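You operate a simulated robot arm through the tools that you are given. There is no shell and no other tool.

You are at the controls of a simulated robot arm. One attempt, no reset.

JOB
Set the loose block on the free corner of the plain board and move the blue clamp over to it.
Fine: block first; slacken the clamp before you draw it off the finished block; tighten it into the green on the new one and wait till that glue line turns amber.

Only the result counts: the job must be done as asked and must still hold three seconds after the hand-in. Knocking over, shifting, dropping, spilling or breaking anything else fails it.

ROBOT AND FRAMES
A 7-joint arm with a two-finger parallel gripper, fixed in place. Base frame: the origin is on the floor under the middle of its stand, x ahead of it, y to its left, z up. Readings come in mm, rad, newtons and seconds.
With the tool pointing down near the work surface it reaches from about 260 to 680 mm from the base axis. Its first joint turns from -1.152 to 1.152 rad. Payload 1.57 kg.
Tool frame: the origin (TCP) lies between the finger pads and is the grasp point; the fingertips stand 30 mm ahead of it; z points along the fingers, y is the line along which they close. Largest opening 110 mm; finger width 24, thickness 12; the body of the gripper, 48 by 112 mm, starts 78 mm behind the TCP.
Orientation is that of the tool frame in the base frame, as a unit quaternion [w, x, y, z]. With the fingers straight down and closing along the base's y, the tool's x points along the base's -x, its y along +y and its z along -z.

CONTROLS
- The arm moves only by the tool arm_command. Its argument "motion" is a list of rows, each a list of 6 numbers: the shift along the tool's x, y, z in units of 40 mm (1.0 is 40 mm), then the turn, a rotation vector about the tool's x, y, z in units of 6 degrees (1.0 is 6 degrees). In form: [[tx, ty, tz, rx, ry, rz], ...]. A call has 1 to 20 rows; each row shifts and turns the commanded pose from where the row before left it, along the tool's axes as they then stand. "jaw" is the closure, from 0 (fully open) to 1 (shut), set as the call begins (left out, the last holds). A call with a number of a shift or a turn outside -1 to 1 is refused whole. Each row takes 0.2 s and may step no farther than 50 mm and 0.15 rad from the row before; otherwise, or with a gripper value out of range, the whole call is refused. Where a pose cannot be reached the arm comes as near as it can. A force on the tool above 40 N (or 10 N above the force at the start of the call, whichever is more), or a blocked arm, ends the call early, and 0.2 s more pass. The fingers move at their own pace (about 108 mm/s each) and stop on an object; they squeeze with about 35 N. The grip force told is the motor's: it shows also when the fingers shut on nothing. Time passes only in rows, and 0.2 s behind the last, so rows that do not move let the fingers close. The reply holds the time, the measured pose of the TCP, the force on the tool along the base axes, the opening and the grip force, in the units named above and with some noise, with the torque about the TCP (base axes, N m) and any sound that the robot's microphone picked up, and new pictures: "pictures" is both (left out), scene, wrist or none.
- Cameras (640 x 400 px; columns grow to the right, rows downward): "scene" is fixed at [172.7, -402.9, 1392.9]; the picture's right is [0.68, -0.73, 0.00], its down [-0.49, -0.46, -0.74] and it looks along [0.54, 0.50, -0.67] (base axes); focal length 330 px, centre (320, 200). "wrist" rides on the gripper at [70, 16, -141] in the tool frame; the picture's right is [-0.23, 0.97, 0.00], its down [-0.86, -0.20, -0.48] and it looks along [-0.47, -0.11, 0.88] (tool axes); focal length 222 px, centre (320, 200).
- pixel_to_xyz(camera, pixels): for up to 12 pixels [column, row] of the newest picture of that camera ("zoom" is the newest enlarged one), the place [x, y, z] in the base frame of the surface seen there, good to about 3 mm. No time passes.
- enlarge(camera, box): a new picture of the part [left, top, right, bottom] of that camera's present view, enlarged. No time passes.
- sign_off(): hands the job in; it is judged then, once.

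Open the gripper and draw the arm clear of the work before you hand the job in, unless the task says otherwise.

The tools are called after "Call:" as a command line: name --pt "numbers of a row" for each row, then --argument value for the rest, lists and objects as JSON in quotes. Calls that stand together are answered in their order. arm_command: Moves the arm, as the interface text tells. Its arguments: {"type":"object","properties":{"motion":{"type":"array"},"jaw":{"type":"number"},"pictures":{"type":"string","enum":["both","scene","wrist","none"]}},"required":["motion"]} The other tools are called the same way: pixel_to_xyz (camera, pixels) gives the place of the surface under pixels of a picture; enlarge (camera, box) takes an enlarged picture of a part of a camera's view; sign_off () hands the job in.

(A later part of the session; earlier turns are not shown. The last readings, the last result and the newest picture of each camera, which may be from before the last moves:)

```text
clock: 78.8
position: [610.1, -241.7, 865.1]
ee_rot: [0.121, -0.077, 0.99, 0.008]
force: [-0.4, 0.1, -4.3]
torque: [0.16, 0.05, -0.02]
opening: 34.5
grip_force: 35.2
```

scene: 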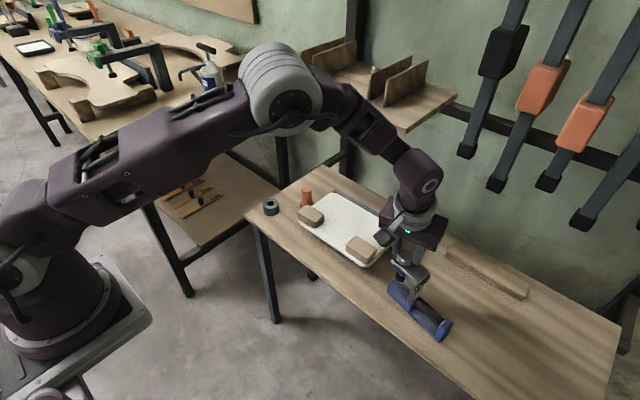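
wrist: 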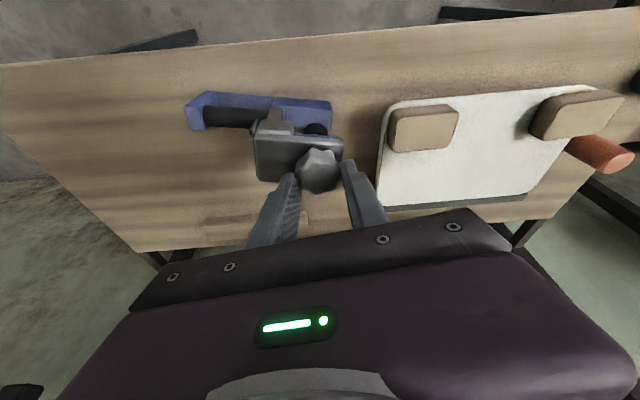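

The weight is nearly back on the gripper, so the frame just touches the bench. I open to 55 mm as a guard and see if the clamp stands.

Call:
arm_command --pt "0 0 0 0 0 0" --pt "0 0 0 0 0 0" --pt "0 0 0 0 0 0" --jaw 0.5

Call:
enlarge --camera "scene" --box '[375, 235, 455, 345]'

Call:
pixel_to_xyz --camera "zoom" --pixels '[[412, 375], [240, 185], [270, 205], [295, 115], [340, 145], [355, 125], [240, 95], [430, 310], [400, 290], [350, 250], [290, 75], [280, 65]]'

Call:
enlarge --camera "wrist" --box '[170, 70, 430, 230]'

```text
clock: 79.6
position: [611.1, -240.8, 867.3]
ee_rot: [0.123, -0.078, 0.989, 0.008]
force: [-0.2, -0.4, -0.2]
torque: [0.0, -0.01, -0.01]
opening: 55.0
grip_force: 0.1
```

scene: 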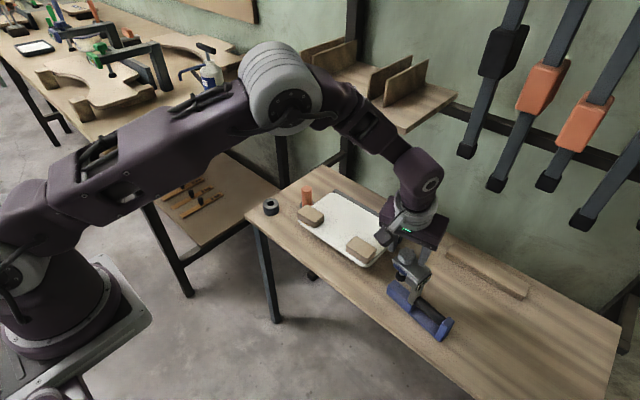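
wrist: 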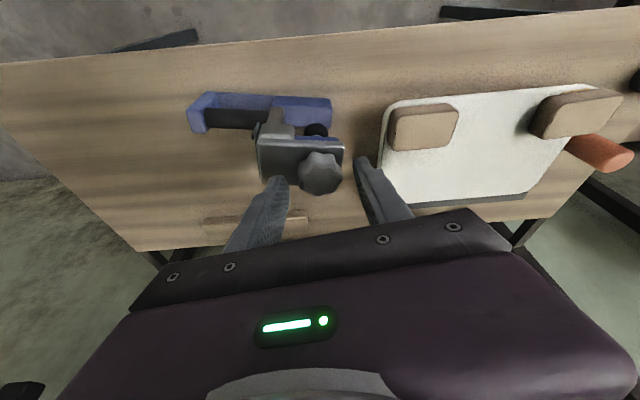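

```text
3.64 times, centred on (415, 290) of scene
```

zoom: 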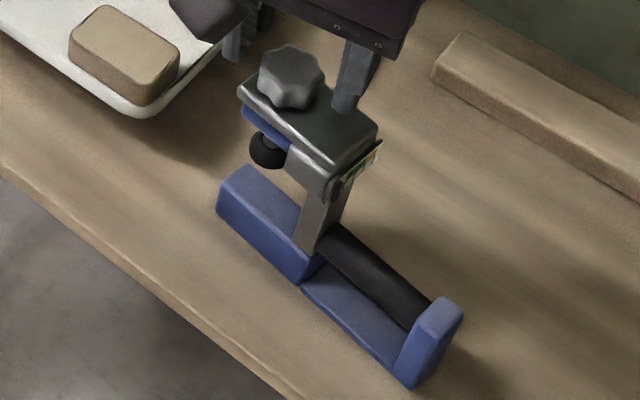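

```text
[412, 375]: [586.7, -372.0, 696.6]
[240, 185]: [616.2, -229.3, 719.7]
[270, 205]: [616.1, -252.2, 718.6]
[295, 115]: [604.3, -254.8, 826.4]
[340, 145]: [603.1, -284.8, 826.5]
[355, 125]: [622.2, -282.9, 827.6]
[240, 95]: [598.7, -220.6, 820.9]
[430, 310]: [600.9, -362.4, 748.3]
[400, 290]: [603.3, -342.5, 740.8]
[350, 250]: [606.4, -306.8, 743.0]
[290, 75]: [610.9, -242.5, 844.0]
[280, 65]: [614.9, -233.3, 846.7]
```

```text
2.46 times, centred on (300, 150) of wrist
```

zoom: 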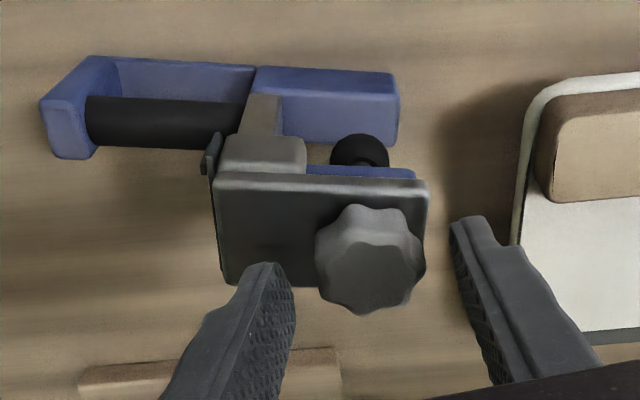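

The clamp stands upright on the bench by itself (plate level at z≈826.5, jaw top ≈719). I check the pad's underside height versus the jaw for clearance.

Call:
enlarge --camera "scene" --box '[395, 260, 425, 285]'

Call:
pixel_to_xyz --camera "scene" --pixels '[[401, 275], [402, 277], [404, 279], [405, 280], [399, 278], [406, 276], [400, 281], [405, 283]]'

```text
16.00 times, centred on (410, 272) of scene
```

zoom: 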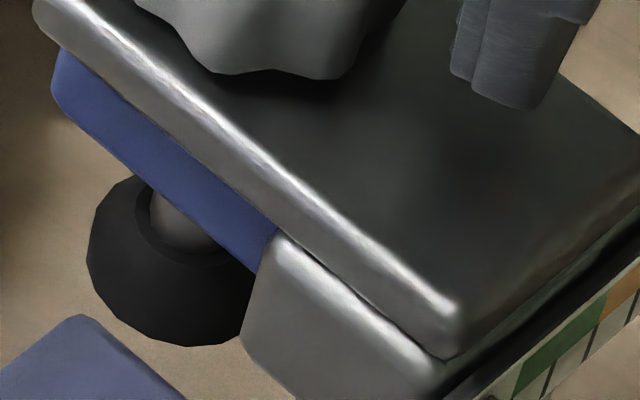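

```text
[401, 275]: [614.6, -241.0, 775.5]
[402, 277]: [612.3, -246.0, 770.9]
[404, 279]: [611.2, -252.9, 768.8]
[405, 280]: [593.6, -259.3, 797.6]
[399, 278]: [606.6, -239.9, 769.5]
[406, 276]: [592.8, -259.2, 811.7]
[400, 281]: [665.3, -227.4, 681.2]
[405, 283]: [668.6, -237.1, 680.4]
```

The pad hangs about 7–8 mm above the block height, a good clearance. I retract the gripper upward along its axis, open it and bring the tool upright to regrip the knob squarely.

Call:
arm_command --pt "0 0 -0.7 0 0 0" --pt "0 0 -0.7 0 0 0" --pt "0 0 0 0 0.787 0" --pt "0 0 0 0 0.787 0" --pt "0 0 0 0 0.787 0" --pt "0 0 0 0 0 0" --jaw 0.2

Call:
enlarge --camera "wrist" --box '[220, 80, 420, 230]'

```text
clock: 81.0
position: [597.0, -242.5, 920.2]
ee_rot: [0.0, -0.078, 0.997, -0.002]
force: [1.1, -0.5, -0.2]
torque: [0.0, 0.04, 0.01]
opening: 88.0
grip_force: 0.0
```

scene: 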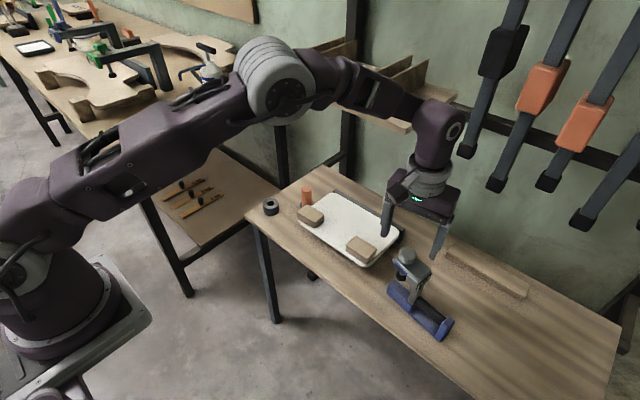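
wrist: 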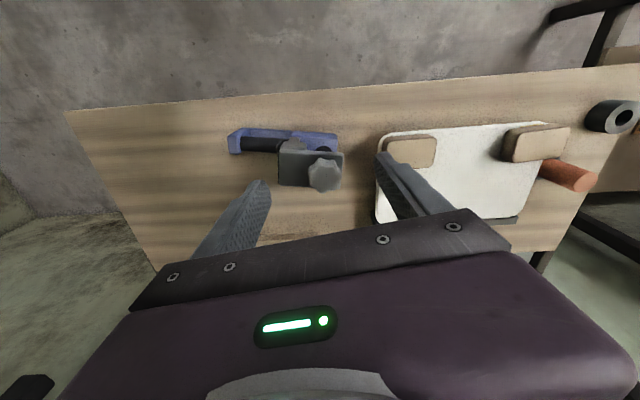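

```text
2.67 times, centred on (320, 155) of wrist
```

zoom: 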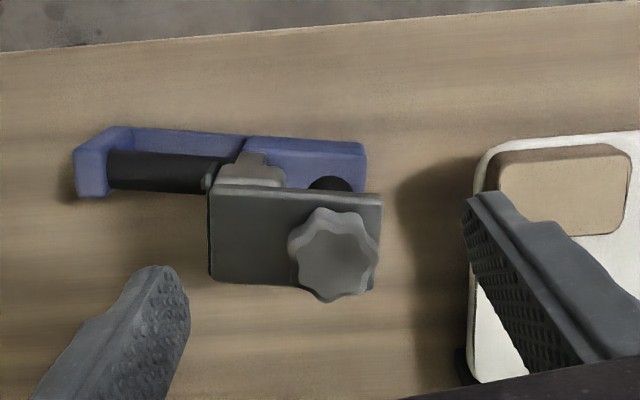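

I measure the knob's top-face rim and the body line from this view.

Call:
pixel_to_xyz --camera "zoom" --pixels '[[337, 260], [300, 258], [373, 258], [337, 232], [330, 295], [310, 240], [360, 240], [358, 285], [310, 285]]'

Call:
pixel_to_xyz --camera "zoom" --pixels '[[215, 195], [375, 205], [215, 270], [250, 275], [75, 170], [150, 165], [120, 160], [200, 170], [250, 150], [355, 155], [100, 145], [225, 235]]'

```text
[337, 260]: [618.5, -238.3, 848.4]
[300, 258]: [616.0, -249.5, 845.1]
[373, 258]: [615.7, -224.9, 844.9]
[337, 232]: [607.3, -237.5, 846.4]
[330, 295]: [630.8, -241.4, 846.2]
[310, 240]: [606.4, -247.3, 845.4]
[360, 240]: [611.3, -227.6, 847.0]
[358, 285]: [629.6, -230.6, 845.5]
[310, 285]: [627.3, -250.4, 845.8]
```

```text
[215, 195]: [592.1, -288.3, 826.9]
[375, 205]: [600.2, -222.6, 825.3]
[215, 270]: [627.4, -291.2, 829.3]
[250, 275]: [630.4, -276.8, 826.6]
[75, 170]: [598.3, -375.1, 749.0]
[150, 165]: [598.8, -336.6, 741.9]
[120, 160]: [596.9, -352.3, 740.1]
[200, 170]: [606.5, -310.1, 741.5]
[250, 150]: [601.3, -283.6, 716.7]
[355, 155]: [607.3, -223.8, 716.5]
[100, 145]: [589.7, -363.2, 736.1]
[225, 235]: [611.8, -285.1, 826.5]
```

The knob's centre is (618.5,−238). I centre over it, turn the tool +17° so the fingers close along the clamp's long axis, and lower to just above.

Call:
arm_command --pt "-0.549 0.028 0 0 0 0" --pt "0 0 0 0 0 0.95" --pt "0 0 0 0 0 0.95" --pt "0 0 0 0 0 0.95" --pt "0 0 0.35 0 0 0" --pt "0 0 0.35 0 0 0" --pt "0 0 0 0 0 0"

Call:
enlarge --camera "wrist" --box '[220, 80, 420, 230]'

Call:
pixel_to_xyz --camera "zoom" --pixels '[[320, 250], [280, 250], [360, 250], [320, 215], [320, 290], [290, 225], [345, 225], [345, 280], [295, 280]]'

```text
clock: 82.6
position: [618.0, -236.3, 892.4]
ee_rot: [0.0, 0.072, 0.997, -0.002]
force: [-0.3, -0.4, -0.5]
torque: [0.04, 0.01, 0.01]
opening: 88.0
grip_force: 0.0
```

scene: 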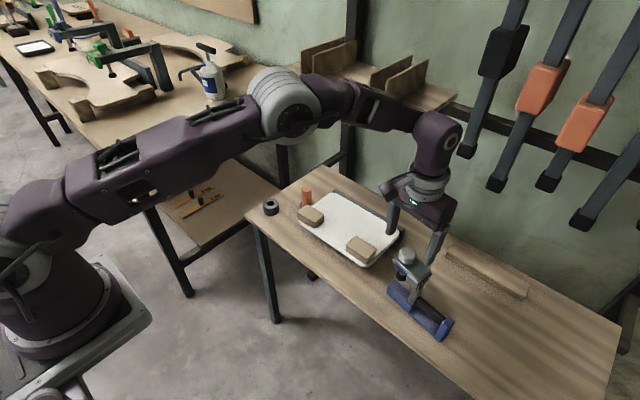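
wrist: 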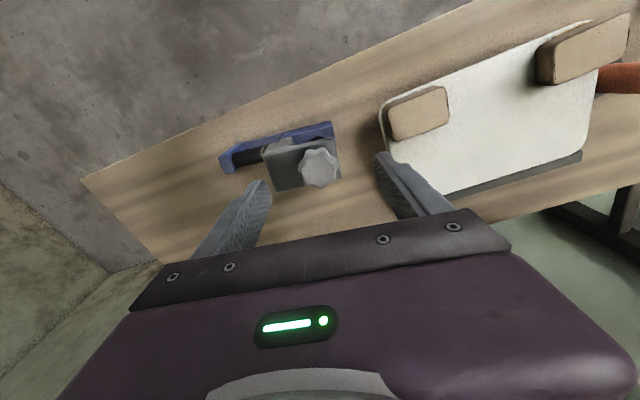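

```text
2.67 times, centred on (320, 155) of wrist
```

zoom: 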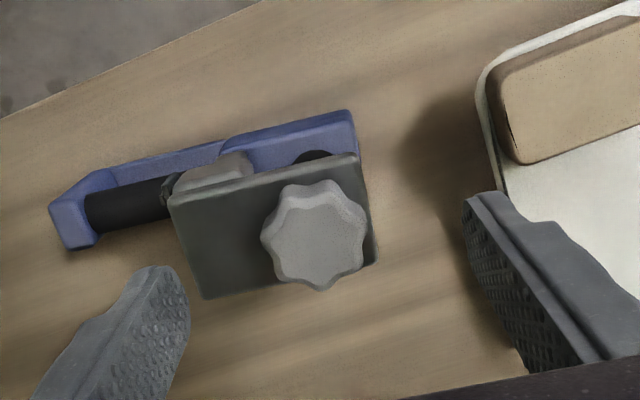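

```text
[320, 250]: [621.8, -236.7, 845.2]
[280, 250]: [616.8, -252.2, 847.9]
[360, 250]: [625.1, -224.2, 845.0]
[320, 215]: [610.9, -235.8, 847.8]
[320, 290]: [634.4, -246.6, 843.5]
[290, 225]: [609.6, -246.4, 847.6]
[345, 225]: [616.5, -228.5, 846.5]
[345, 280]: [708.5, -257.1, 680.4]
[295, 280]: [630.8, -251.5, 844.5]
```

Centred within about 1 mm. I descend 30 mm and close on the knob.

Call:
arm_command --pt "0 0 0.4 0 0 0" --pt "0 0 0.355 0 0 0" --pt "0 0 0 0 0 0" --pictures "none"

Call:
arm_command --pt "0 0 0 0 0 0" --pt "0 0 0 0 0 0" --pt "0 0 0 0 0 0" --jaw 1

Call:
enlarge --camera "scene" --box '[375, 235, 455, 345]'

```text
clock: 83.4
position: [618.0, -237.7, 863.0]
ee_rot: [0.001, 0.071, 0.997, -0.002]
force: [-0.4, 1.0, 0.6]
torque: [-0.01, 0.02, 0.0]
opening: 87.9
grip_force: 0.0
```

```text
clock: 84.2
position: [617.4, -237.9, 863.5]
ee_rot: [0.001, 0.072, 0.997, -0.001]
force: [-0.7, -3.5, 1.3]
torque: [-0.2, 0.02, -0.04]
opening: 34.4
grip_force: 34.5
```

scene: 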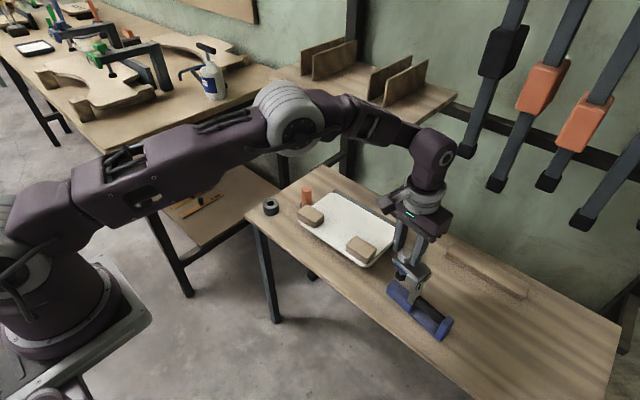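
wrist: 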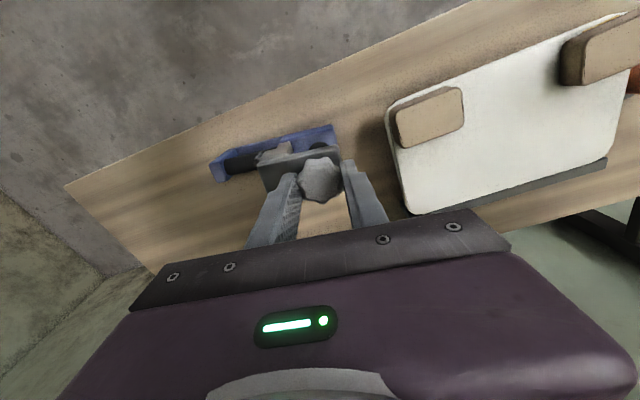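

```text
3.64 times, centred on (415, 290) of scene
```

zoom: 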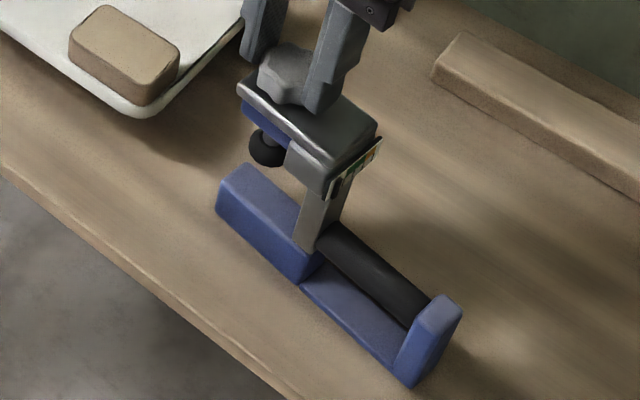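

The knob is gripped squarely. I lift 20 mm, draw back 75 mm in −x, and look at how the clamp hangs.

Call:
arm_command --pt "0 0 -0.25 0 0 0" --pt "0 0 -0.25 0 0 0" --pt "0.62 -0.09 0 0 0 0" --pt "0.62 -0.09 0 0 0 0" --pt "0.62 -0.09 0 0 0 0" --pt "0 0 0 0 0 0"

Call:
enlarge --camera "scene" --box '[345, 235, 425, 345]'

```text
clock: 85.6
position: [542.5, -239.0, 882.9]
ee_rot: [0.001, 0.072, 0.997, -0.002]
force: [0.0, -0.6, -5.0]
torque: [0.07, -0.02, 0.03]
opening: 34.9
grip_force: 34.7
```

scene: 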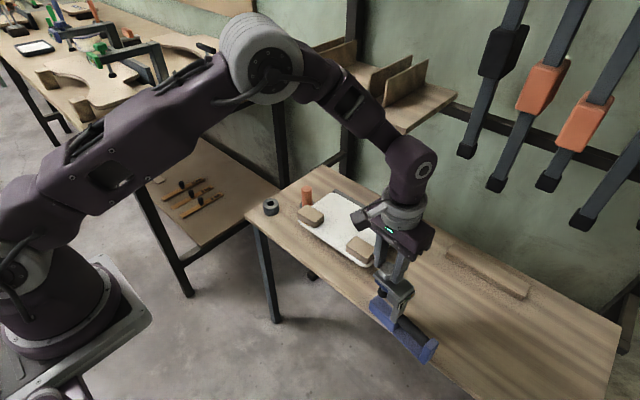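
wrist: 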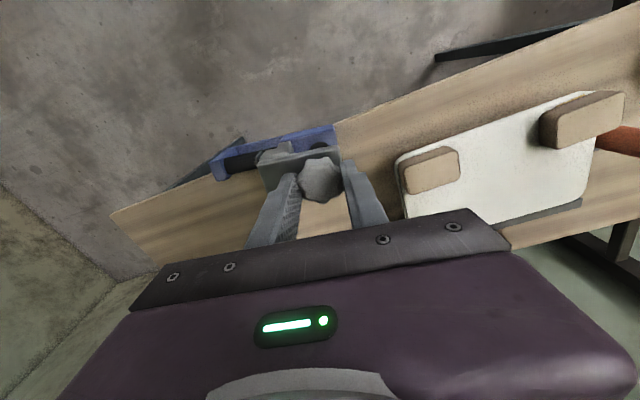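

```text
3.64 times, centred on (385, 290) of scene
```

zoom: 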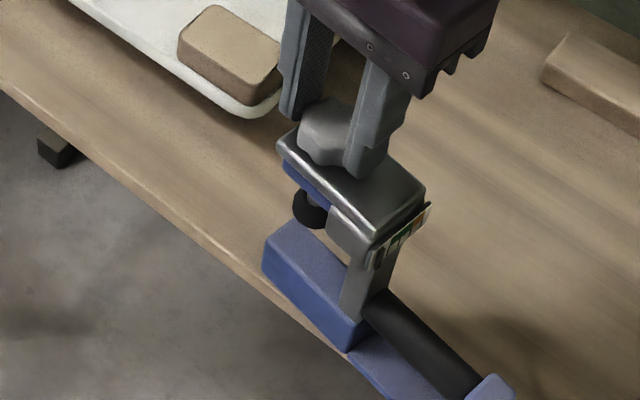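

The clamp hangs level. I rotate +82° clockwise so the handle points to −x (body follows the knob), then check alignment.

Call:
arm_command --pt "0 0 0 0 0 0.5" --pt "0 0 0 0 0 0.8" --pt "0 0 0 0 0 0.9" --pt "0 0 0 0 0 0.9" --pt "0 0 0 0 0 0.9" --pt "0 0 0 0 0 0.9" --pt "0 0 0 0 0 0.9" --pt "0 0 0 0 0 0.9" --pt "0 0 0 0 0 0.9" --pt "0 0 0 0 0 0.9" --pt "0 0 0 0 0 0.9" --pt "0 0 0 0 0 0.9" --pt "0 0 0 0 0 0.9" --pt "0 0 0 0 0 0.9" --pt "0 0 0 0 0 0.9" --pt "0 0 0 0 0 0.6" --pt "0 0 0 0 0 0"

Call:
enlarge --camera "scene" --box '[325, 225, 425, 345]'

Call:
enlarge --camera "wrist" --box '[180, 60, 440, 230]'

```text
clock: 89.2
position: [543.9, -237.3, 883.2]
ee_rot: [0.001, 0.707, 0.707, -0.001]
force: [0.0, -0.3, -4.6]
torque: [-0.01, -0.14, 0.02]
opening: 34.2
grip_force: 34.7
```

scene: 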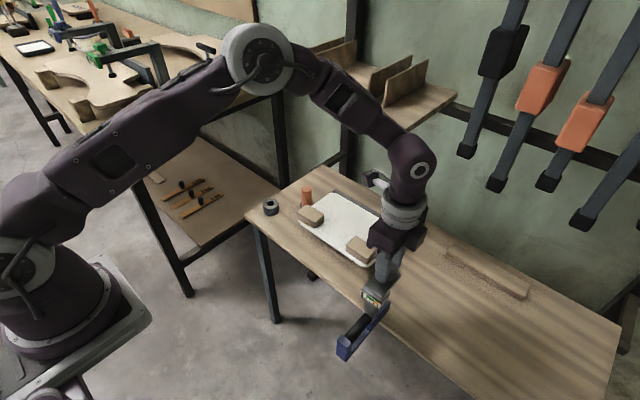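
wrist: 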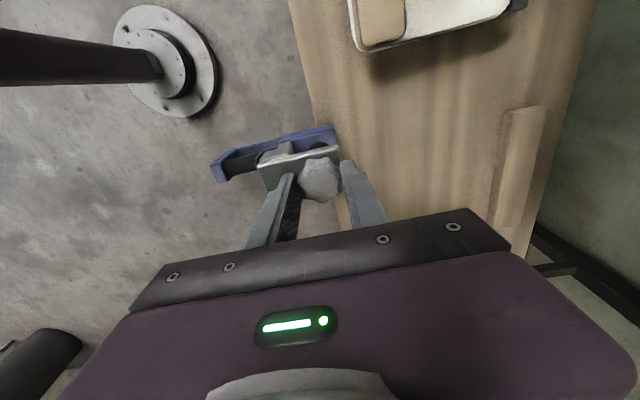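

```text
3.33 times, centred on (375, 285) of scene
```

zoom: 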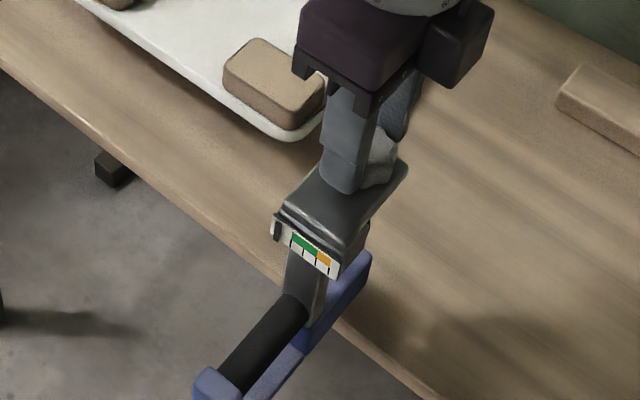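

```text
2.35 times, centred on (310, 145) of wrist
```

zoom: 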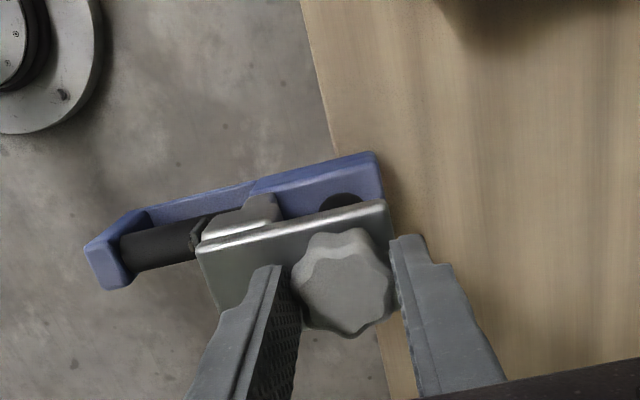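

The tool is at +90° and the clamp looks aligned with the handle toward −x. I measure its yaw and level.

Call:
pixel_to_xyz --camera "zoom" --pixels '[[200, 255], [380, 212], [225, 300], [260, 245], [380, 225], [110, 250], [150, 240], [190, 232], [265, 185], [365, 160], [375, 185], [90, 255]]'

Call:
pixel_to_xyz --camera "scene" --pixels '[[343, 343], [350, 333], [358, 322], [364, 312], [360, 297], [378, 304], [366, 285], [375, 290], [392, 275], [345, 352], [352, 342], [384, 303]]'

```text
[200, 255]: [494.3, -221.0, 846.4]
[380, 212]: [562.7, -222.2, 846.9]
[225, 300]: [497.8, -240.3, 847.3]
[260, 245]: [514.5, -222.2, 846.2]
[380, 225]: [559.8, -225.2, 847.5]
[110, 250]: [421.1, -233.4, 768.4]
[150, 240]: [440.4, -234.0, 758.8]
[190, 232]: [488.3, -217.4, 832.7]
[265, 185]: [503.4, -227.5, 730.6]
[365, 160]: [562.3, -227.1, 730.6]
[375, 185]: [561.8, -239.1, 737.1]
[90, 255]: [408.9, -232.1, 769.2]
```

```text
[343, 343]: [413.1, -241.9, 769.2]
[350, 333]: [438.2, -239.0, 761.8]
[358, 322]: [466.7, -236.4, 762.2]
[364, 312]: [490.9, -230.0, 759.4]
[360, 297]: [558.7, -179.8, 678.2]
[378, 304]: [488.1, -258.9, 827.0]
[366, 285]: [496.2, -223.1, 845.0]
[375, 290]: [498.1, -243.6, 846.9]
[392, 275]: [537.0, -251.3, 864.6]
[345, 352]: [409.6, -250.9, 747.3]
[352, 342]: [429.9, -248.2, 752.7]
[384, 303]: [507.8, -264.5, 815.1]
```

The clamp is level and straight (plate edge runs along x within ~1°). I re-measure the new block and the board's front edge to set the insertion target.

Call:
enlarge --camera "scene" --box '[325, 225, 395, 280]'

Call:
pixel_to_xyz --camera "zoom" --pixels '[[190, 135], [260, 95], [390, 180], [310, 220], [280, 155], [200, 165], [250, 205], [320, 250], [350, 240], [110, 170], [120, 185], [130, 200]]'

Call:
pixel_to_xyz --camera "scene" --pixels '[[335, 246], [335, 247], [335, 248], [335, 249], [335, 250], [335, 251], [335, 252], [335, 253], [335, 254], [335, 255], [335, 244], [335, 242]]'

```text
7.27 times, centred on (360, 252) of scene
```

zoom: 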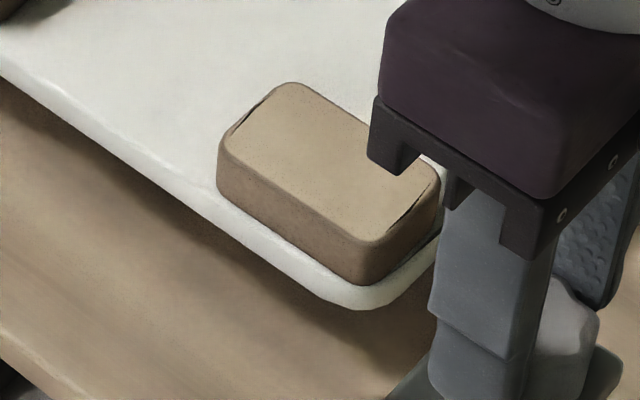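

```text
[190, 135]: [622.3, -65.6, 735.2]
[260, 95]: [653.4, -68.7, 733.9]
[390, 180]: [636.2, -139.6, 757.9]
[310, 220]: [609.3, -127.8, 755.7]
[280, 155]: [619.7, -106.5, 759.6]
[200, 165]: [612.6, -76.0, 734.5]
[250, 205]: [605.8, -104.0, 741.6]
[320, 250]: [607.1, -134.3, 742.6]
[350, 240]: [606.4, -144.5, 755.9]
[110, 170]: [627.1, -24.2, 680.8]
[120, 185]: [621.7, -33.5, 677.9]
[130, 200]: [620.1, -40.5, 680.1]
```

```text
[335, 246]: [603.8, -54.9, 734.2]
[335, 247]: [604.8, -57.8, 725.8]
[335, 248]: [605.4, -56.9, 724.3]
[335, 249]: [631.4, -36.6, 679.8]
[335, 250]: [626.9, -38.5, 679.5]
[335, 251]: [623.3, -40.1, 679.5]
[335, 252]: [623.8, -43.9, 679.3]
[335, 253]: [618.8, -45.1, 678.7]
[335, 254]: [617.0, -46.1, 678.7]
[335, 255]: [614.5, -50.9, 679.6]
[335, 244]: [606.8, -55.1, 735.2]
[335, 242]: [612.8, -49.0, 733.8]
```

The board now sits ~3 mm further in (front edge x≈604, against its fence), the new block's front face x≈606.5. I check the shelf's front edge near y=−120, since the wrist passes close to it.

Call:
enlarge --camera "scene" --box '[360, 90, 460, 150]'

Call:
pixel_to_xyz --camera "zoom" --pixels '[[285, 255], [270, 245], [290, 262], [240, 225], [200, 205], [220, 200], [280, 235], [310, 245], [250, 245], [230, 215]]'

Call:
pixel_to_xyz --camera "scene" --pixels '[[400, 205], [415, 215], [422, 170], [410, 185], [400, 185], [418, 190], [436, 160], [432, 175], [395, 165], [425, 200], [375, 180]]'

```text
6.40 times, centred on (410, 120) of scene
```

zoom: 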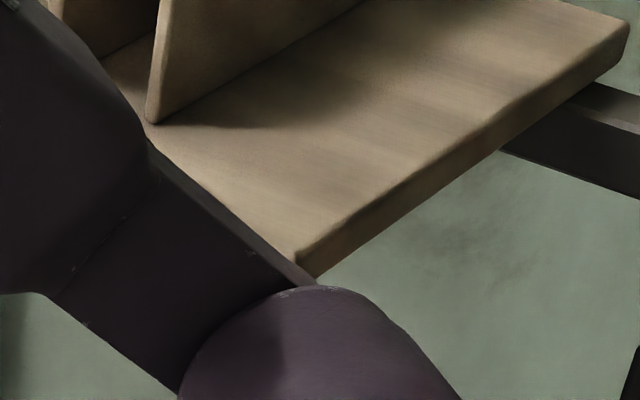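

```text
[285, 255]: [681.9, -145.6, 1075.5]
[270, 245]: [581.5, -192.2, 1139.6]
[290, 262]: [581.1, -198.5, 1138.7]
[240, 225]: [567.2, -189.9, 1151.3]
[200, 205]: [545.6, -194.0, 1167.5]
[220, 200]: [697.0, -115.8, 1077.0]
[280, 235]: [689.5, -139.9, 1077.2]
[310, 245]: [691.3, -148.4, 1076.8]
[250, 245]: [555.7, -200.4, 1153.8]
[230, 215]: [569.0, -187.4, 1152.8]
```

```text
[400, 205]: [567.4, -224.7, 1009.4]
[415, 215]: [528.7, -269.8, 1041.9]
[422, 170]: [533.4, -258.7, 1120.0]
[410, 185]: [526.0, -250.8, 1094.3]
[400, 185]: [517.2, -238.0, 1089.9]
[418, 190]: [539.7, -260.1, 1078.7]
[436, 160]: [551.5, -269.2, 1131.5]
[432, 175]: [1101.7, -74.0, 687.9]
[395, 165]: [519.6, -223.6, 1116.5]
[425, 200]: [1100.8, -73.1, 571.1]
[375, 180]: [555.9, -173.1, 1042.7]
```

Clearance to the shelf (x≈682) is ~10 mm at knob x≈627. I move the clamp along +y to y≈−119.5 in front of the board, then lower it to about 1 mm above bench rest.

Call:
arm_command --pt "0.74 0 0 0 0 0" --pt "0.74 0 0 0 0 0" --pt "0.74 0 0 0 0 0" --pt "0.74 0 0 0 0 0" --pt "0 0 0.25 0 0 0" --pt "0 0 0.22 0 0 0" --pt "0 0 0 0 0 0"

Call:
enlarge --camera "scene" --box '[300, 195, 400, 300]'

Call:
enlarge --camera "wrist" --box '[200, 60, 480, 230]'

```text
clock: 90.8
position: [544.0, -120.0, 864.6]
ee_rot: [0.001, 0.706, 0.709, -0.001]
force: [-0.7, 0.1, -5.1]
torque: [0.0, -0.12, 0.01]
opening: 34.3
grip_force: 35.0
```

scene: 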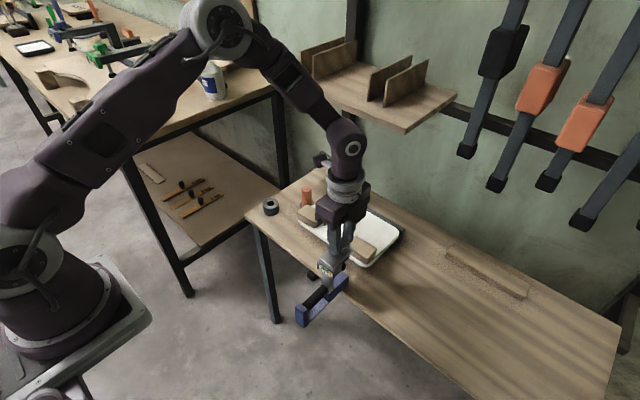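
wrist: 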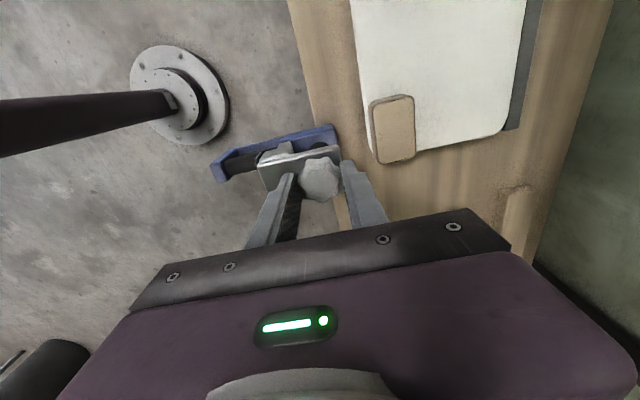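

```text
3.81 times, centred on (350, 248) of scene
```

zoom: 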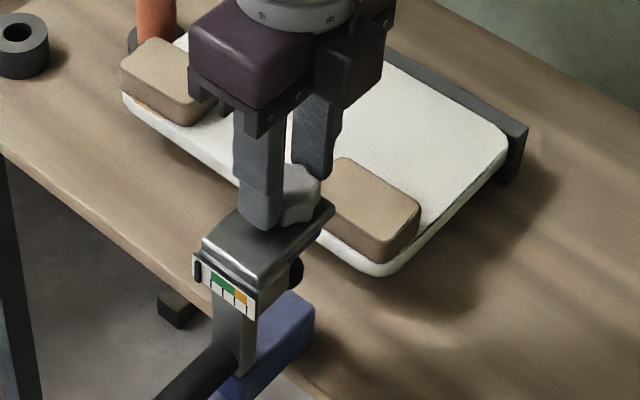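

```text
2.29 times, centred on (340, 145) of wrist
```

zoom: 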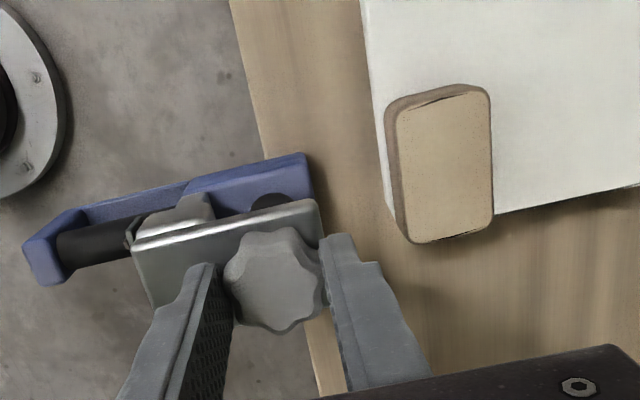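

I measure the new block's top face and the clamp's plate and pad from these views for the final alignment.

Call:
pixel_to_xyz --camera "zoom" --pixels '[[398, 165], [490, 155], [440, 97], [455, 235], [445, 165], [405, 115], [485, 95], [490, 215], [412, 238], [520, 210], [370, 60], [375, 120]]'

Call:
pixel_to_xyz --camera "zoom" --pixels '[[140, 245], [315, 205], [160, 295], [240, 225], [270, 205], [260, 175], [300, 165], [305, 190], [60, 240], [100, 245], [275, 280], [230, 280]]'

```text
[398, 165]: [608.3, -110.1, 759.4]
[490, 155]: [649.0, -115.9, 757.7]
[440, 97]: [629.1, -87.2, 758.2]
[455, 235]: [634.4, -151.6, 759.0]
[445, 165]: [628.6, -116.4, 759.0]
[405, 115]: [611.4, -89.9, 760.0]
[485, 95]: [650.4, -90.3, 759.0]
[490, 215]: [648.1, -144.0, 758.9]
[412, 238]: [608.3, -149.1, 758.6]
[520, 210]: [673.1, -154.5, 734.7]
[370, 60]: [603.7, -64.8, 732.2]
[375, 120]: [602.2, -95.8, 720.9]
```

```text
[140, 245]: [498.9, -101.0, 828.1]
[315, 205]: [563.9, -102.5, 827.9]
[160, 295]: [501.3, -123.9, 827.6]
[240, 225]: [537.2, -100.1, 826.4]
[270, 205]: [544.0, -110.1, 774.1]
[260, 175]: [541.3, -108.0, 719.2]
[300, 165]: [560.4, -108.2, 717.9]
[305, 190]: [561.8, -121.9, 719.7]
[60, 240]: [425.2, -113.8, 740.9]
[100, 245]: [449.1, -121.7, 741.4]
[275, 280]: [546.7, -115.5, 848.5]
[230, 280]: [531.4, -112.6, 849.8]
```

The new block's centre is (629,−119.4) and the clamp's axis is at y≈−120.5, level. I lower 0.9 mm so the jaw stays below the board, then slide in 50 mm and check the force.

Call:
arm_command --pt "0.02 0 0.0225 0 0 0" --pt "0 0 0 0 0 0" --pictures "none"

Call:
arm_command --pt "0 0.2 0 0 0 0" --pt "0 0.2 0 0 0 0" --pt "0 0.2 0 0 0 0" --pt "0 0.2 0 0 0 0" --pt "0 0.2 0 0 0 0" --pt "0 0 0 0 0 0"

Call:
enlarge --camera "scene" --box '[300, 195, 400, 300]'

```text
clock: 91.4
position: [543.3, -119.1, 863.4]
ee_rot: [0.001, 0.706, 0.708, -0.001]
force: [-0.4, -0.8, -4.8]
torque: [0.04, -0.1, -0.02]
opening: 34.3
grip_force: 34.9
```

```text
clock: 92.8
position: [583.0, -118.8, 863.3]
ee_rot: [0.001, 0.706, 0.708, -0.001]
force: [-0.4, -1.0, -4.1]
torque: [0.07, 0.02, -0.02]
opening: 34.6
grip_force: 34.5
```

scene: 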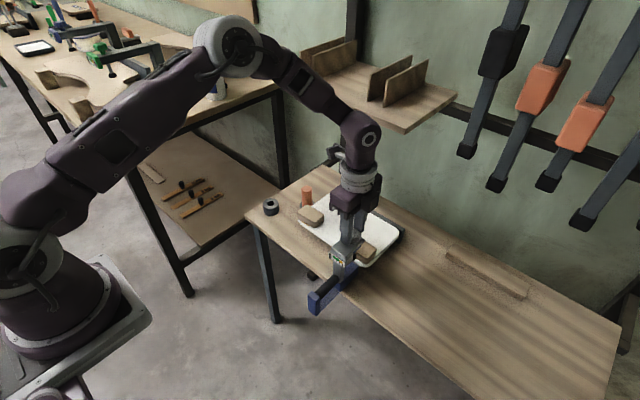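
wrist: 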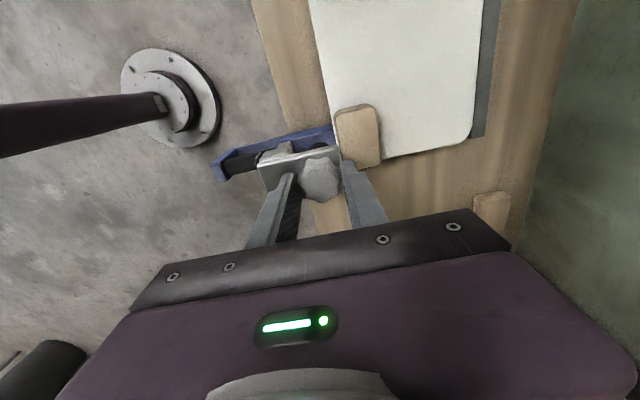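

```text
3.81 times, centred on (350, 248) of scene
```

zoom: 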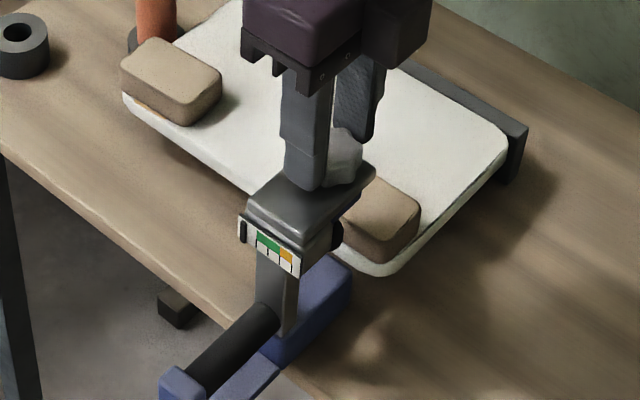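

No resistance so far. I slide on another 24 mm and check forces again.

Call:
arm_command --pt "0 0.15 0 0 0 0" --pt "0 0.15 0 0 0 0" --pt "0 0.15 0 0 0 0" --pt "0 0.15 0 0 0 0" --pt "0 0 0 0 0 0"

Call:
enlarge --camera "scene" --box '[300, 195, 400, 300]'

Call:
enlarge --camera "wrist" --box '[220, 80, 420, 230]'

```text
clock: 94.0
position: [607.5, -118.3, 863.3]
ee_rot: [0.002, 0.706, 0.708, 0.0]
force: [-6.3, -0.5, 15.5]
torque: [-0.05, 0.6, 0.0]
opening: 34.3
grip_force: 34.8
```

scene: 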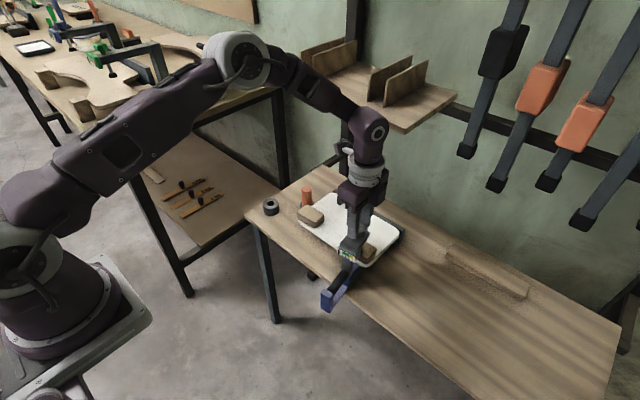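
wrist: 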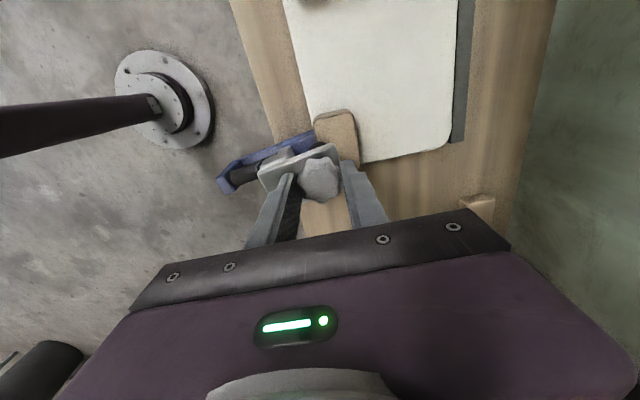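

```text
3.81 times, centred on (350, 248) of scene
```

zoom: 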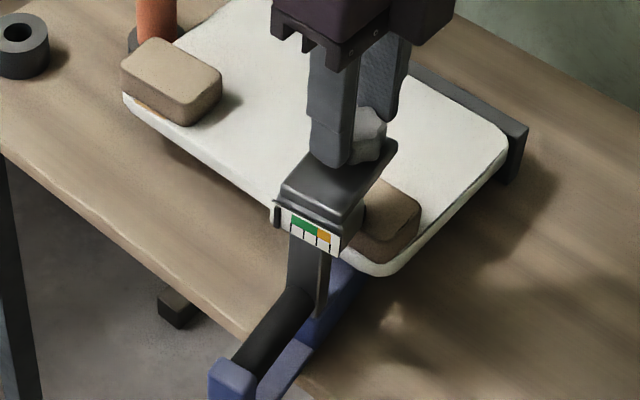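

```text
2.67 times, centred on (320, 155) of wrist
```

zoom: 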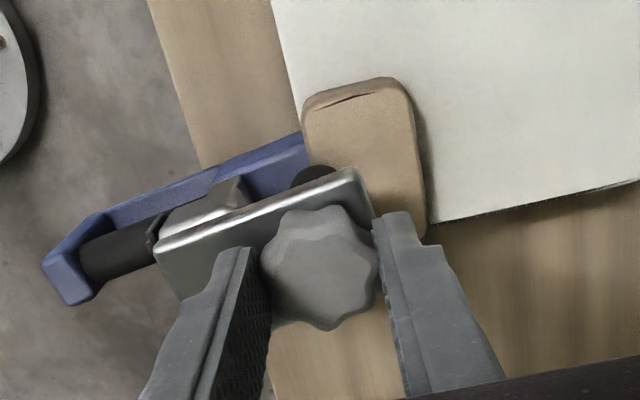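

The bar now presses on the bench edge (15 N up, body yawed ~7°), because the handle side droops slightly. I raise 0.9 mm to relieve it and read the force.

Call:
arm_command --pt "0 0 -0.0225 0 0 0" --pt "0 0 0 0 0 0"

Call:
enlarge --camera "wrist" --box '[220, 80, 420, 230]'

Call:
pixel_to_xyz --camera "zoom" --pixels '[[160, 245], [355, 178], [240, 215], [180, 290], [325, 180], [280, 150], [300, 175], [60, 265], [110, 250], [345, 95], [410, 150], [385, 130]]'

```text
clock: 94.6
position: [607.6, -117.9, 862.8]
ee_rot: [0.002, 0.705, 0.709, -0.001]
force: [0.6, -1.5, -0.7]
torque: [-0.23, -0.24, -0.04]
opening: 34.4
grip_force: 34.9
```

scene: 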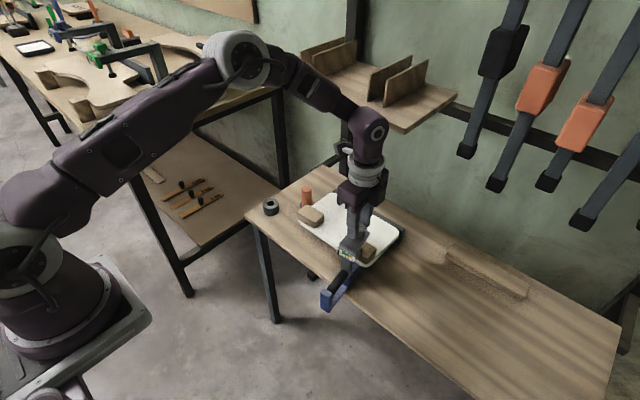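
wrist: 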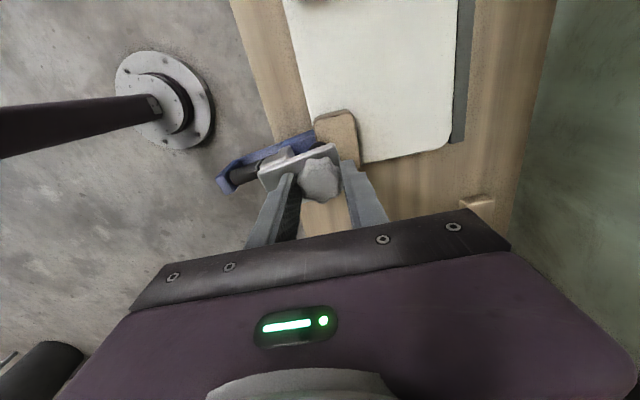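

```text
2.67 times, centred on (320, 155) of wrist
```

zoom: 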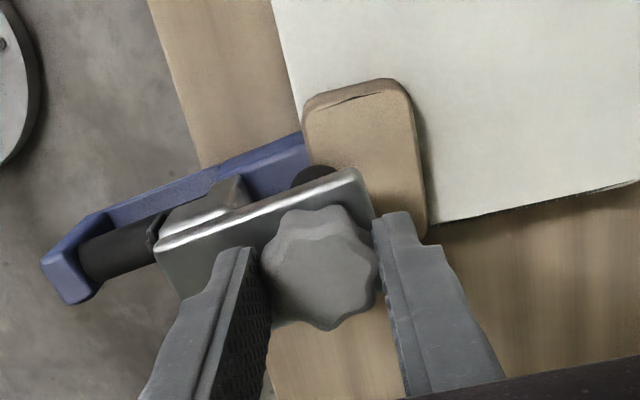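

```text
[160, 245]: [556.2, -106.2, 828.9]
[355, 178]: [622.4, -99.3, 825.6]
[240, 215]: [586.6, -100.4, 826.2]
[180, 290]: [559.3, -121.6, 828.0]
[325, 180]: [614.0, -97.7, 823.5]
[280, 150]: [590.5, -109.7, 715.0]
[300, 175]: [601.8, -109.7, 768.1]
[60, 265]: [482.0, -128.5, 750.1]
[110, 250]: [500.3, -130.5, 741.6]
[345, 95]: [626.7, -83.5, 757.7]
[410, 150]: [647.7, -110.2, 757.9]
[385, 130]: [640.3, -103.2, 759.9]
```

Force is nearly balanced and the body is yawed +6°. I raise another 0.3 mm and turn the tool +6° so the body comes straight, then check.

Call:
arm_command --pt "0 0 -0.0075 0 0 0" --pt "0 0 0 0 0 0.5" --pt "0 0 0 0 0 0.5" --pt "0 0 0 0 0 0"

Call:
enlarge --camera "wrist" --box '[220, 80, 420, 230]'

Call:
pixel_to_xyz --camera "zoom" --pixels '[[160, 245], [355, 190], [240, 218], [180, 290], [325, 190], [280, 150], [300, 185], [60, 265], [110, 250], [345, 95], [410, 150], [385, 130]]'

```text
clock: 95.6
position: [606.8, -119.1, 863.2]
ee_rot: [0.002, 0.742, 0.67, -0.001]
force: [-0.2, 0.7, -4.8]
torque: [-0.01, -0.14, 0.01]
opening: 34.3
grip_force: 34.9
```

scene: 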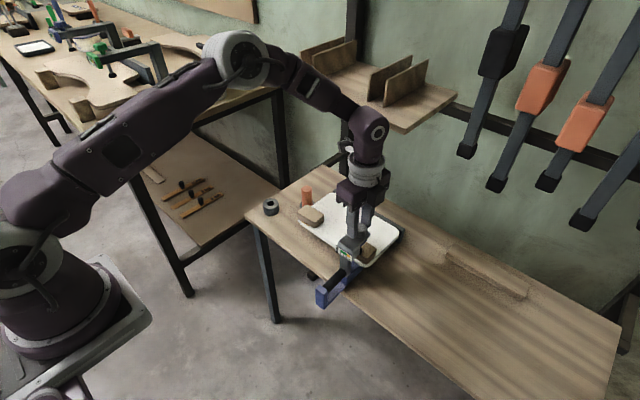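
wrist: 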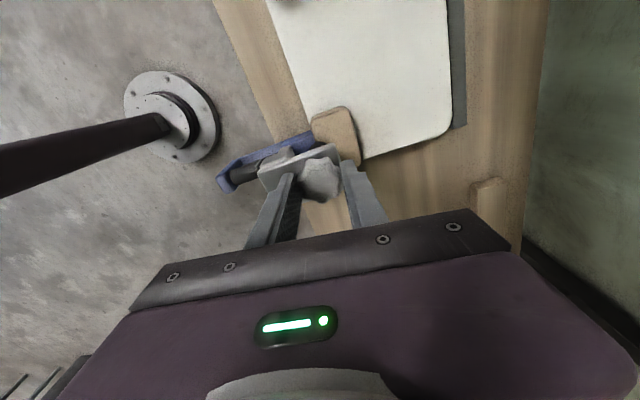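

```text
2.67 times, centred on (320, 155) of wrist
```

zoom: 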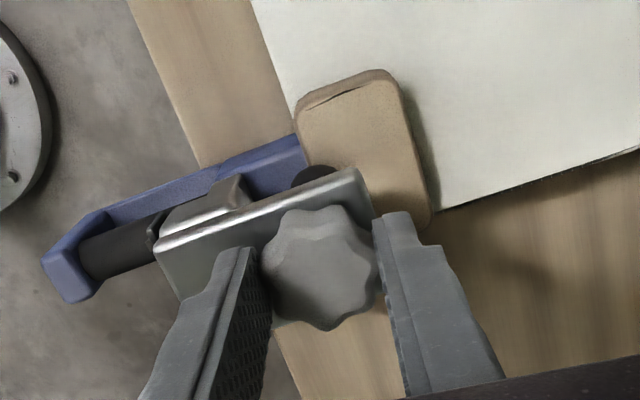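

```text
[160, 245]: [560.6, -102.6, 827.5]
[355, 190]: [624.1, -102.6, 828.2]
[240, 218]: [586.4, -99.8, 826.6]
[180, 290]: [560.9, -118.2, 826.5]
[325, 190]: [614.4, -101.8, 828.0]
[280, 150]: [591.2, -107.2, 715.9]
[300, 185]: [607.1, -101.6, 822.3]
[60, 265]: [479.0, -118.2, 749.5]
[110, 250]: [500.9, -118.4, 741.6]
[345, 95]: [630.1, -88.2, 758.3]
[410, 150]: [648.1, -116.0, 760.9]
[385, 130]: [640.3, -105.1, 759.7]
```

Now straight, hanging free (−4.8 N). I push in another 10 mm and check.

Call:
arm_command --pt "0.0084 0.083 0 0 0 0" --pt "0.0084 0.083 0 0 0 0" --pt "0.0084 0.083 0 0 0 0" --pt "0 0 0 0 0 0" --pictures "none"

```text
clock: 96.6
position: [617.8, -118.4, 863.1]
ee_rot: [0.002, 0.742, 0.67, -0.001]
force: [-0.1, 0.2, -5.1]
torque: [0.0, -0.08, 0.02]
opening: 34.2
grip_force: 35.1
```

Free sliding, so I push in the remaining 10 mm to x≈627 and look.

Call:
arm_command --pt "0.0084 0.083 0 0 0 0" --pt "0.0084 0.083 0 0 0 0" --pt "0.0084 0.083 0 0 0 0" --pt "0 0 0 0 0 0"

Call:
enlarge --camera "scene" --box '[310, 195, 400, 300]'

Call:
enlarge --camera "wrist" --box '[220, 80, 420, 230]'

Call:
pixel_to_xyz --camera "zoom" --pixels '[[160, 245], [355, 190], [240, 218], [180, 290], [325, 190], [280, 150], [300, 185], [60, 265], [110, 250], [345, 95], [410, 150], [385, 130]]'

```text
clock: 97.6
position: [627.0, -119.7, 863.4]
ee_rot: [0.003, 0.742, 0.67, -0.002]
force: [-11.2, -9.0, 12.7]
torque: [-0.82, 1.11, 0.02]
opening: 34.8
grip_force: 35.2
```

scene: 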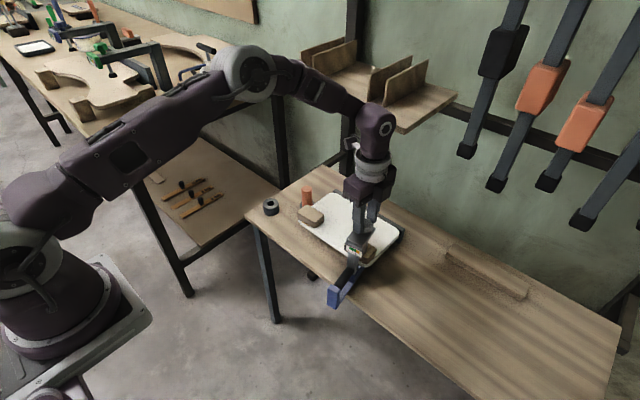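
wrist: 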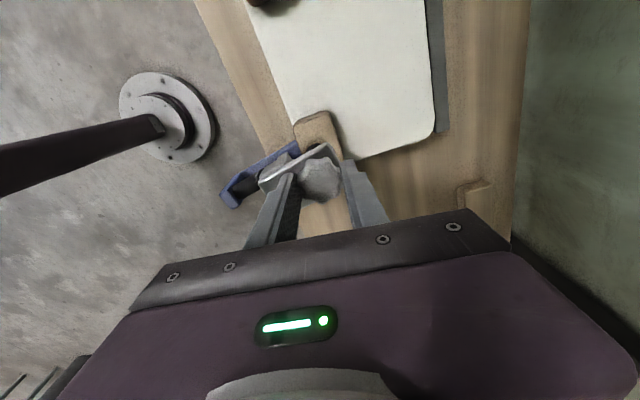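

```text
3.81 times, centred on (355, 248) of scene
```

zoom: 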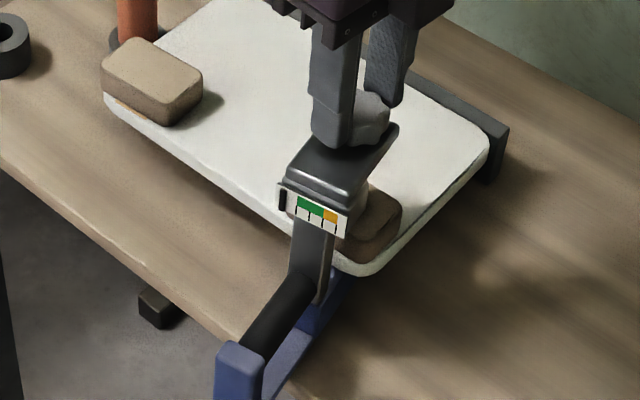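

```text
2.67 times, centred on (320, 155) of wrist
```

zoom: 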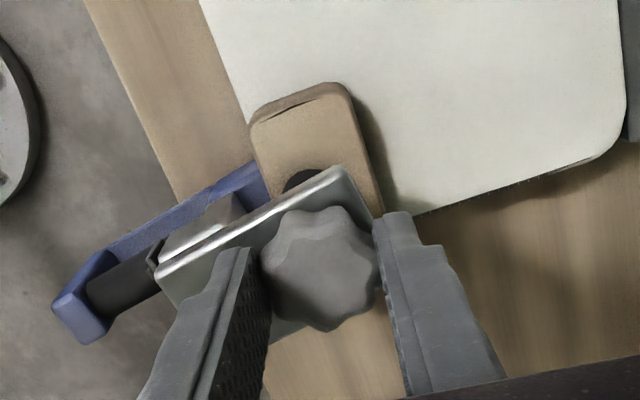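

```text
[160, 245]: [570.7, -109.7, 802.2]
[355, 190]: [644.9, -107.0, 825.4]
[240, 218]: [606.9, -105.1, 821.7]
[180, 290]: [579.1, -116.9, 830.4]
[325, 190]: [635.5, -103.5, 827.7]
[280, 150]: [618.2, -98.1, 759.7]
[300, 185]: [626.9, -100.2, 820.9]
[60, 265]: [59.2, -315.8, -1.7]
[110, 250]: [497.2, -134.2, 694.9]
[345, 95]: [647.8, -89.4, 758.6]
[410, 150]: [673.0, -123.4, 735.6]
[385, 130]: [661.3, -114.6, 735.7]
```

Contact again: −11 N in x, +13 N up, and the body yawed ~8°. I check whether the new block moved relative to the board before going on.

Call:
pixel_to_xyz --camera "zoom" --pixels '[[262, 125], [345, 88], [373, 190], [300, 120], [350, 140], [270, 155], [240, 110], [215, 40], [450, 205], [600, 150], [240, 130], [250, 170]]'

Call:
enlarge --camera "scene" --box '[340, 220, 390, 280]'

Call:
pixel_to_xyz --camera "zoom" --pixels '[[270, 220], [330, 180], [345, 230], [300, 260], [240, 250], [250, 230], [330, 215], [355, 190], [300, 310], [390, 260], [200, 270], [230, 330]]'

```text
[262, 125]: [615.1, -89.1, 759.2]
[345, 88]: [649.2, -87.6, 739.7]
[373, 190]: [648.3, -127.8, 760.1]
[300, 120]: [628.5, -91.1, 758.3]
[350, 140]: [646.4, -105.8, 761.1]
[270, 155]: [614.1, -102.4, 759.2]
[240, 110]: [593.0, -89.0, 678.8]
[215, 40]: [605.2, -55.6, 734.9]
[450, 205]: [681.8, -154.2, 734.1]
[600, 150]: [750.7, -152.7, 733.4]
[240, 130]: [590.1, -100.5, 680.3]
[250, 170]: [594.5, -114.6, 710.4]
```

```text
6.67 times, centred on (365, 250) of scene
```

zoom: 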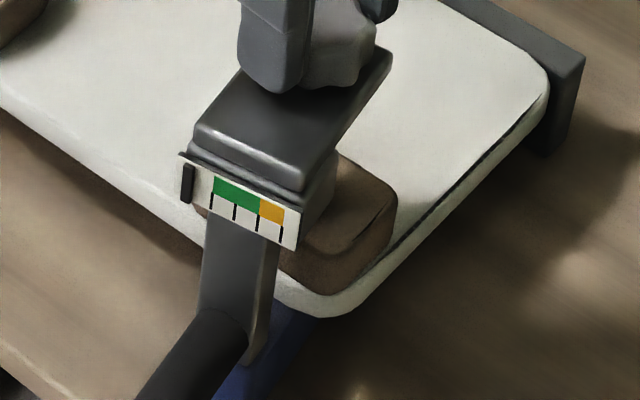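

```text
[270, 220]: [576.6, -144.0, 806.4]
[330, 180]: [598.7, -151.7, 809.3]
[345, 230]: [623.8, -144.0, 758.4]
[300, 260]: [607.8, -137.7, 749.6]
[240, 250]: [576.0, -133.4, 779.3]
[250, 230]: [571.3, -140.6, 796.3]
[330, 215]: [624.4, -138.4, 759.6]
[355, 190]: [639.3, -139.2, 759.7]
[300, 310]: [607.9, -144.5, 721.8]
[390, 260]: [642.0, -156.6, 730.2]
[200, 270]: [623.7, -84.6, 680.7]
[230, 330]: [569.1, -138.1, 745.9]
```

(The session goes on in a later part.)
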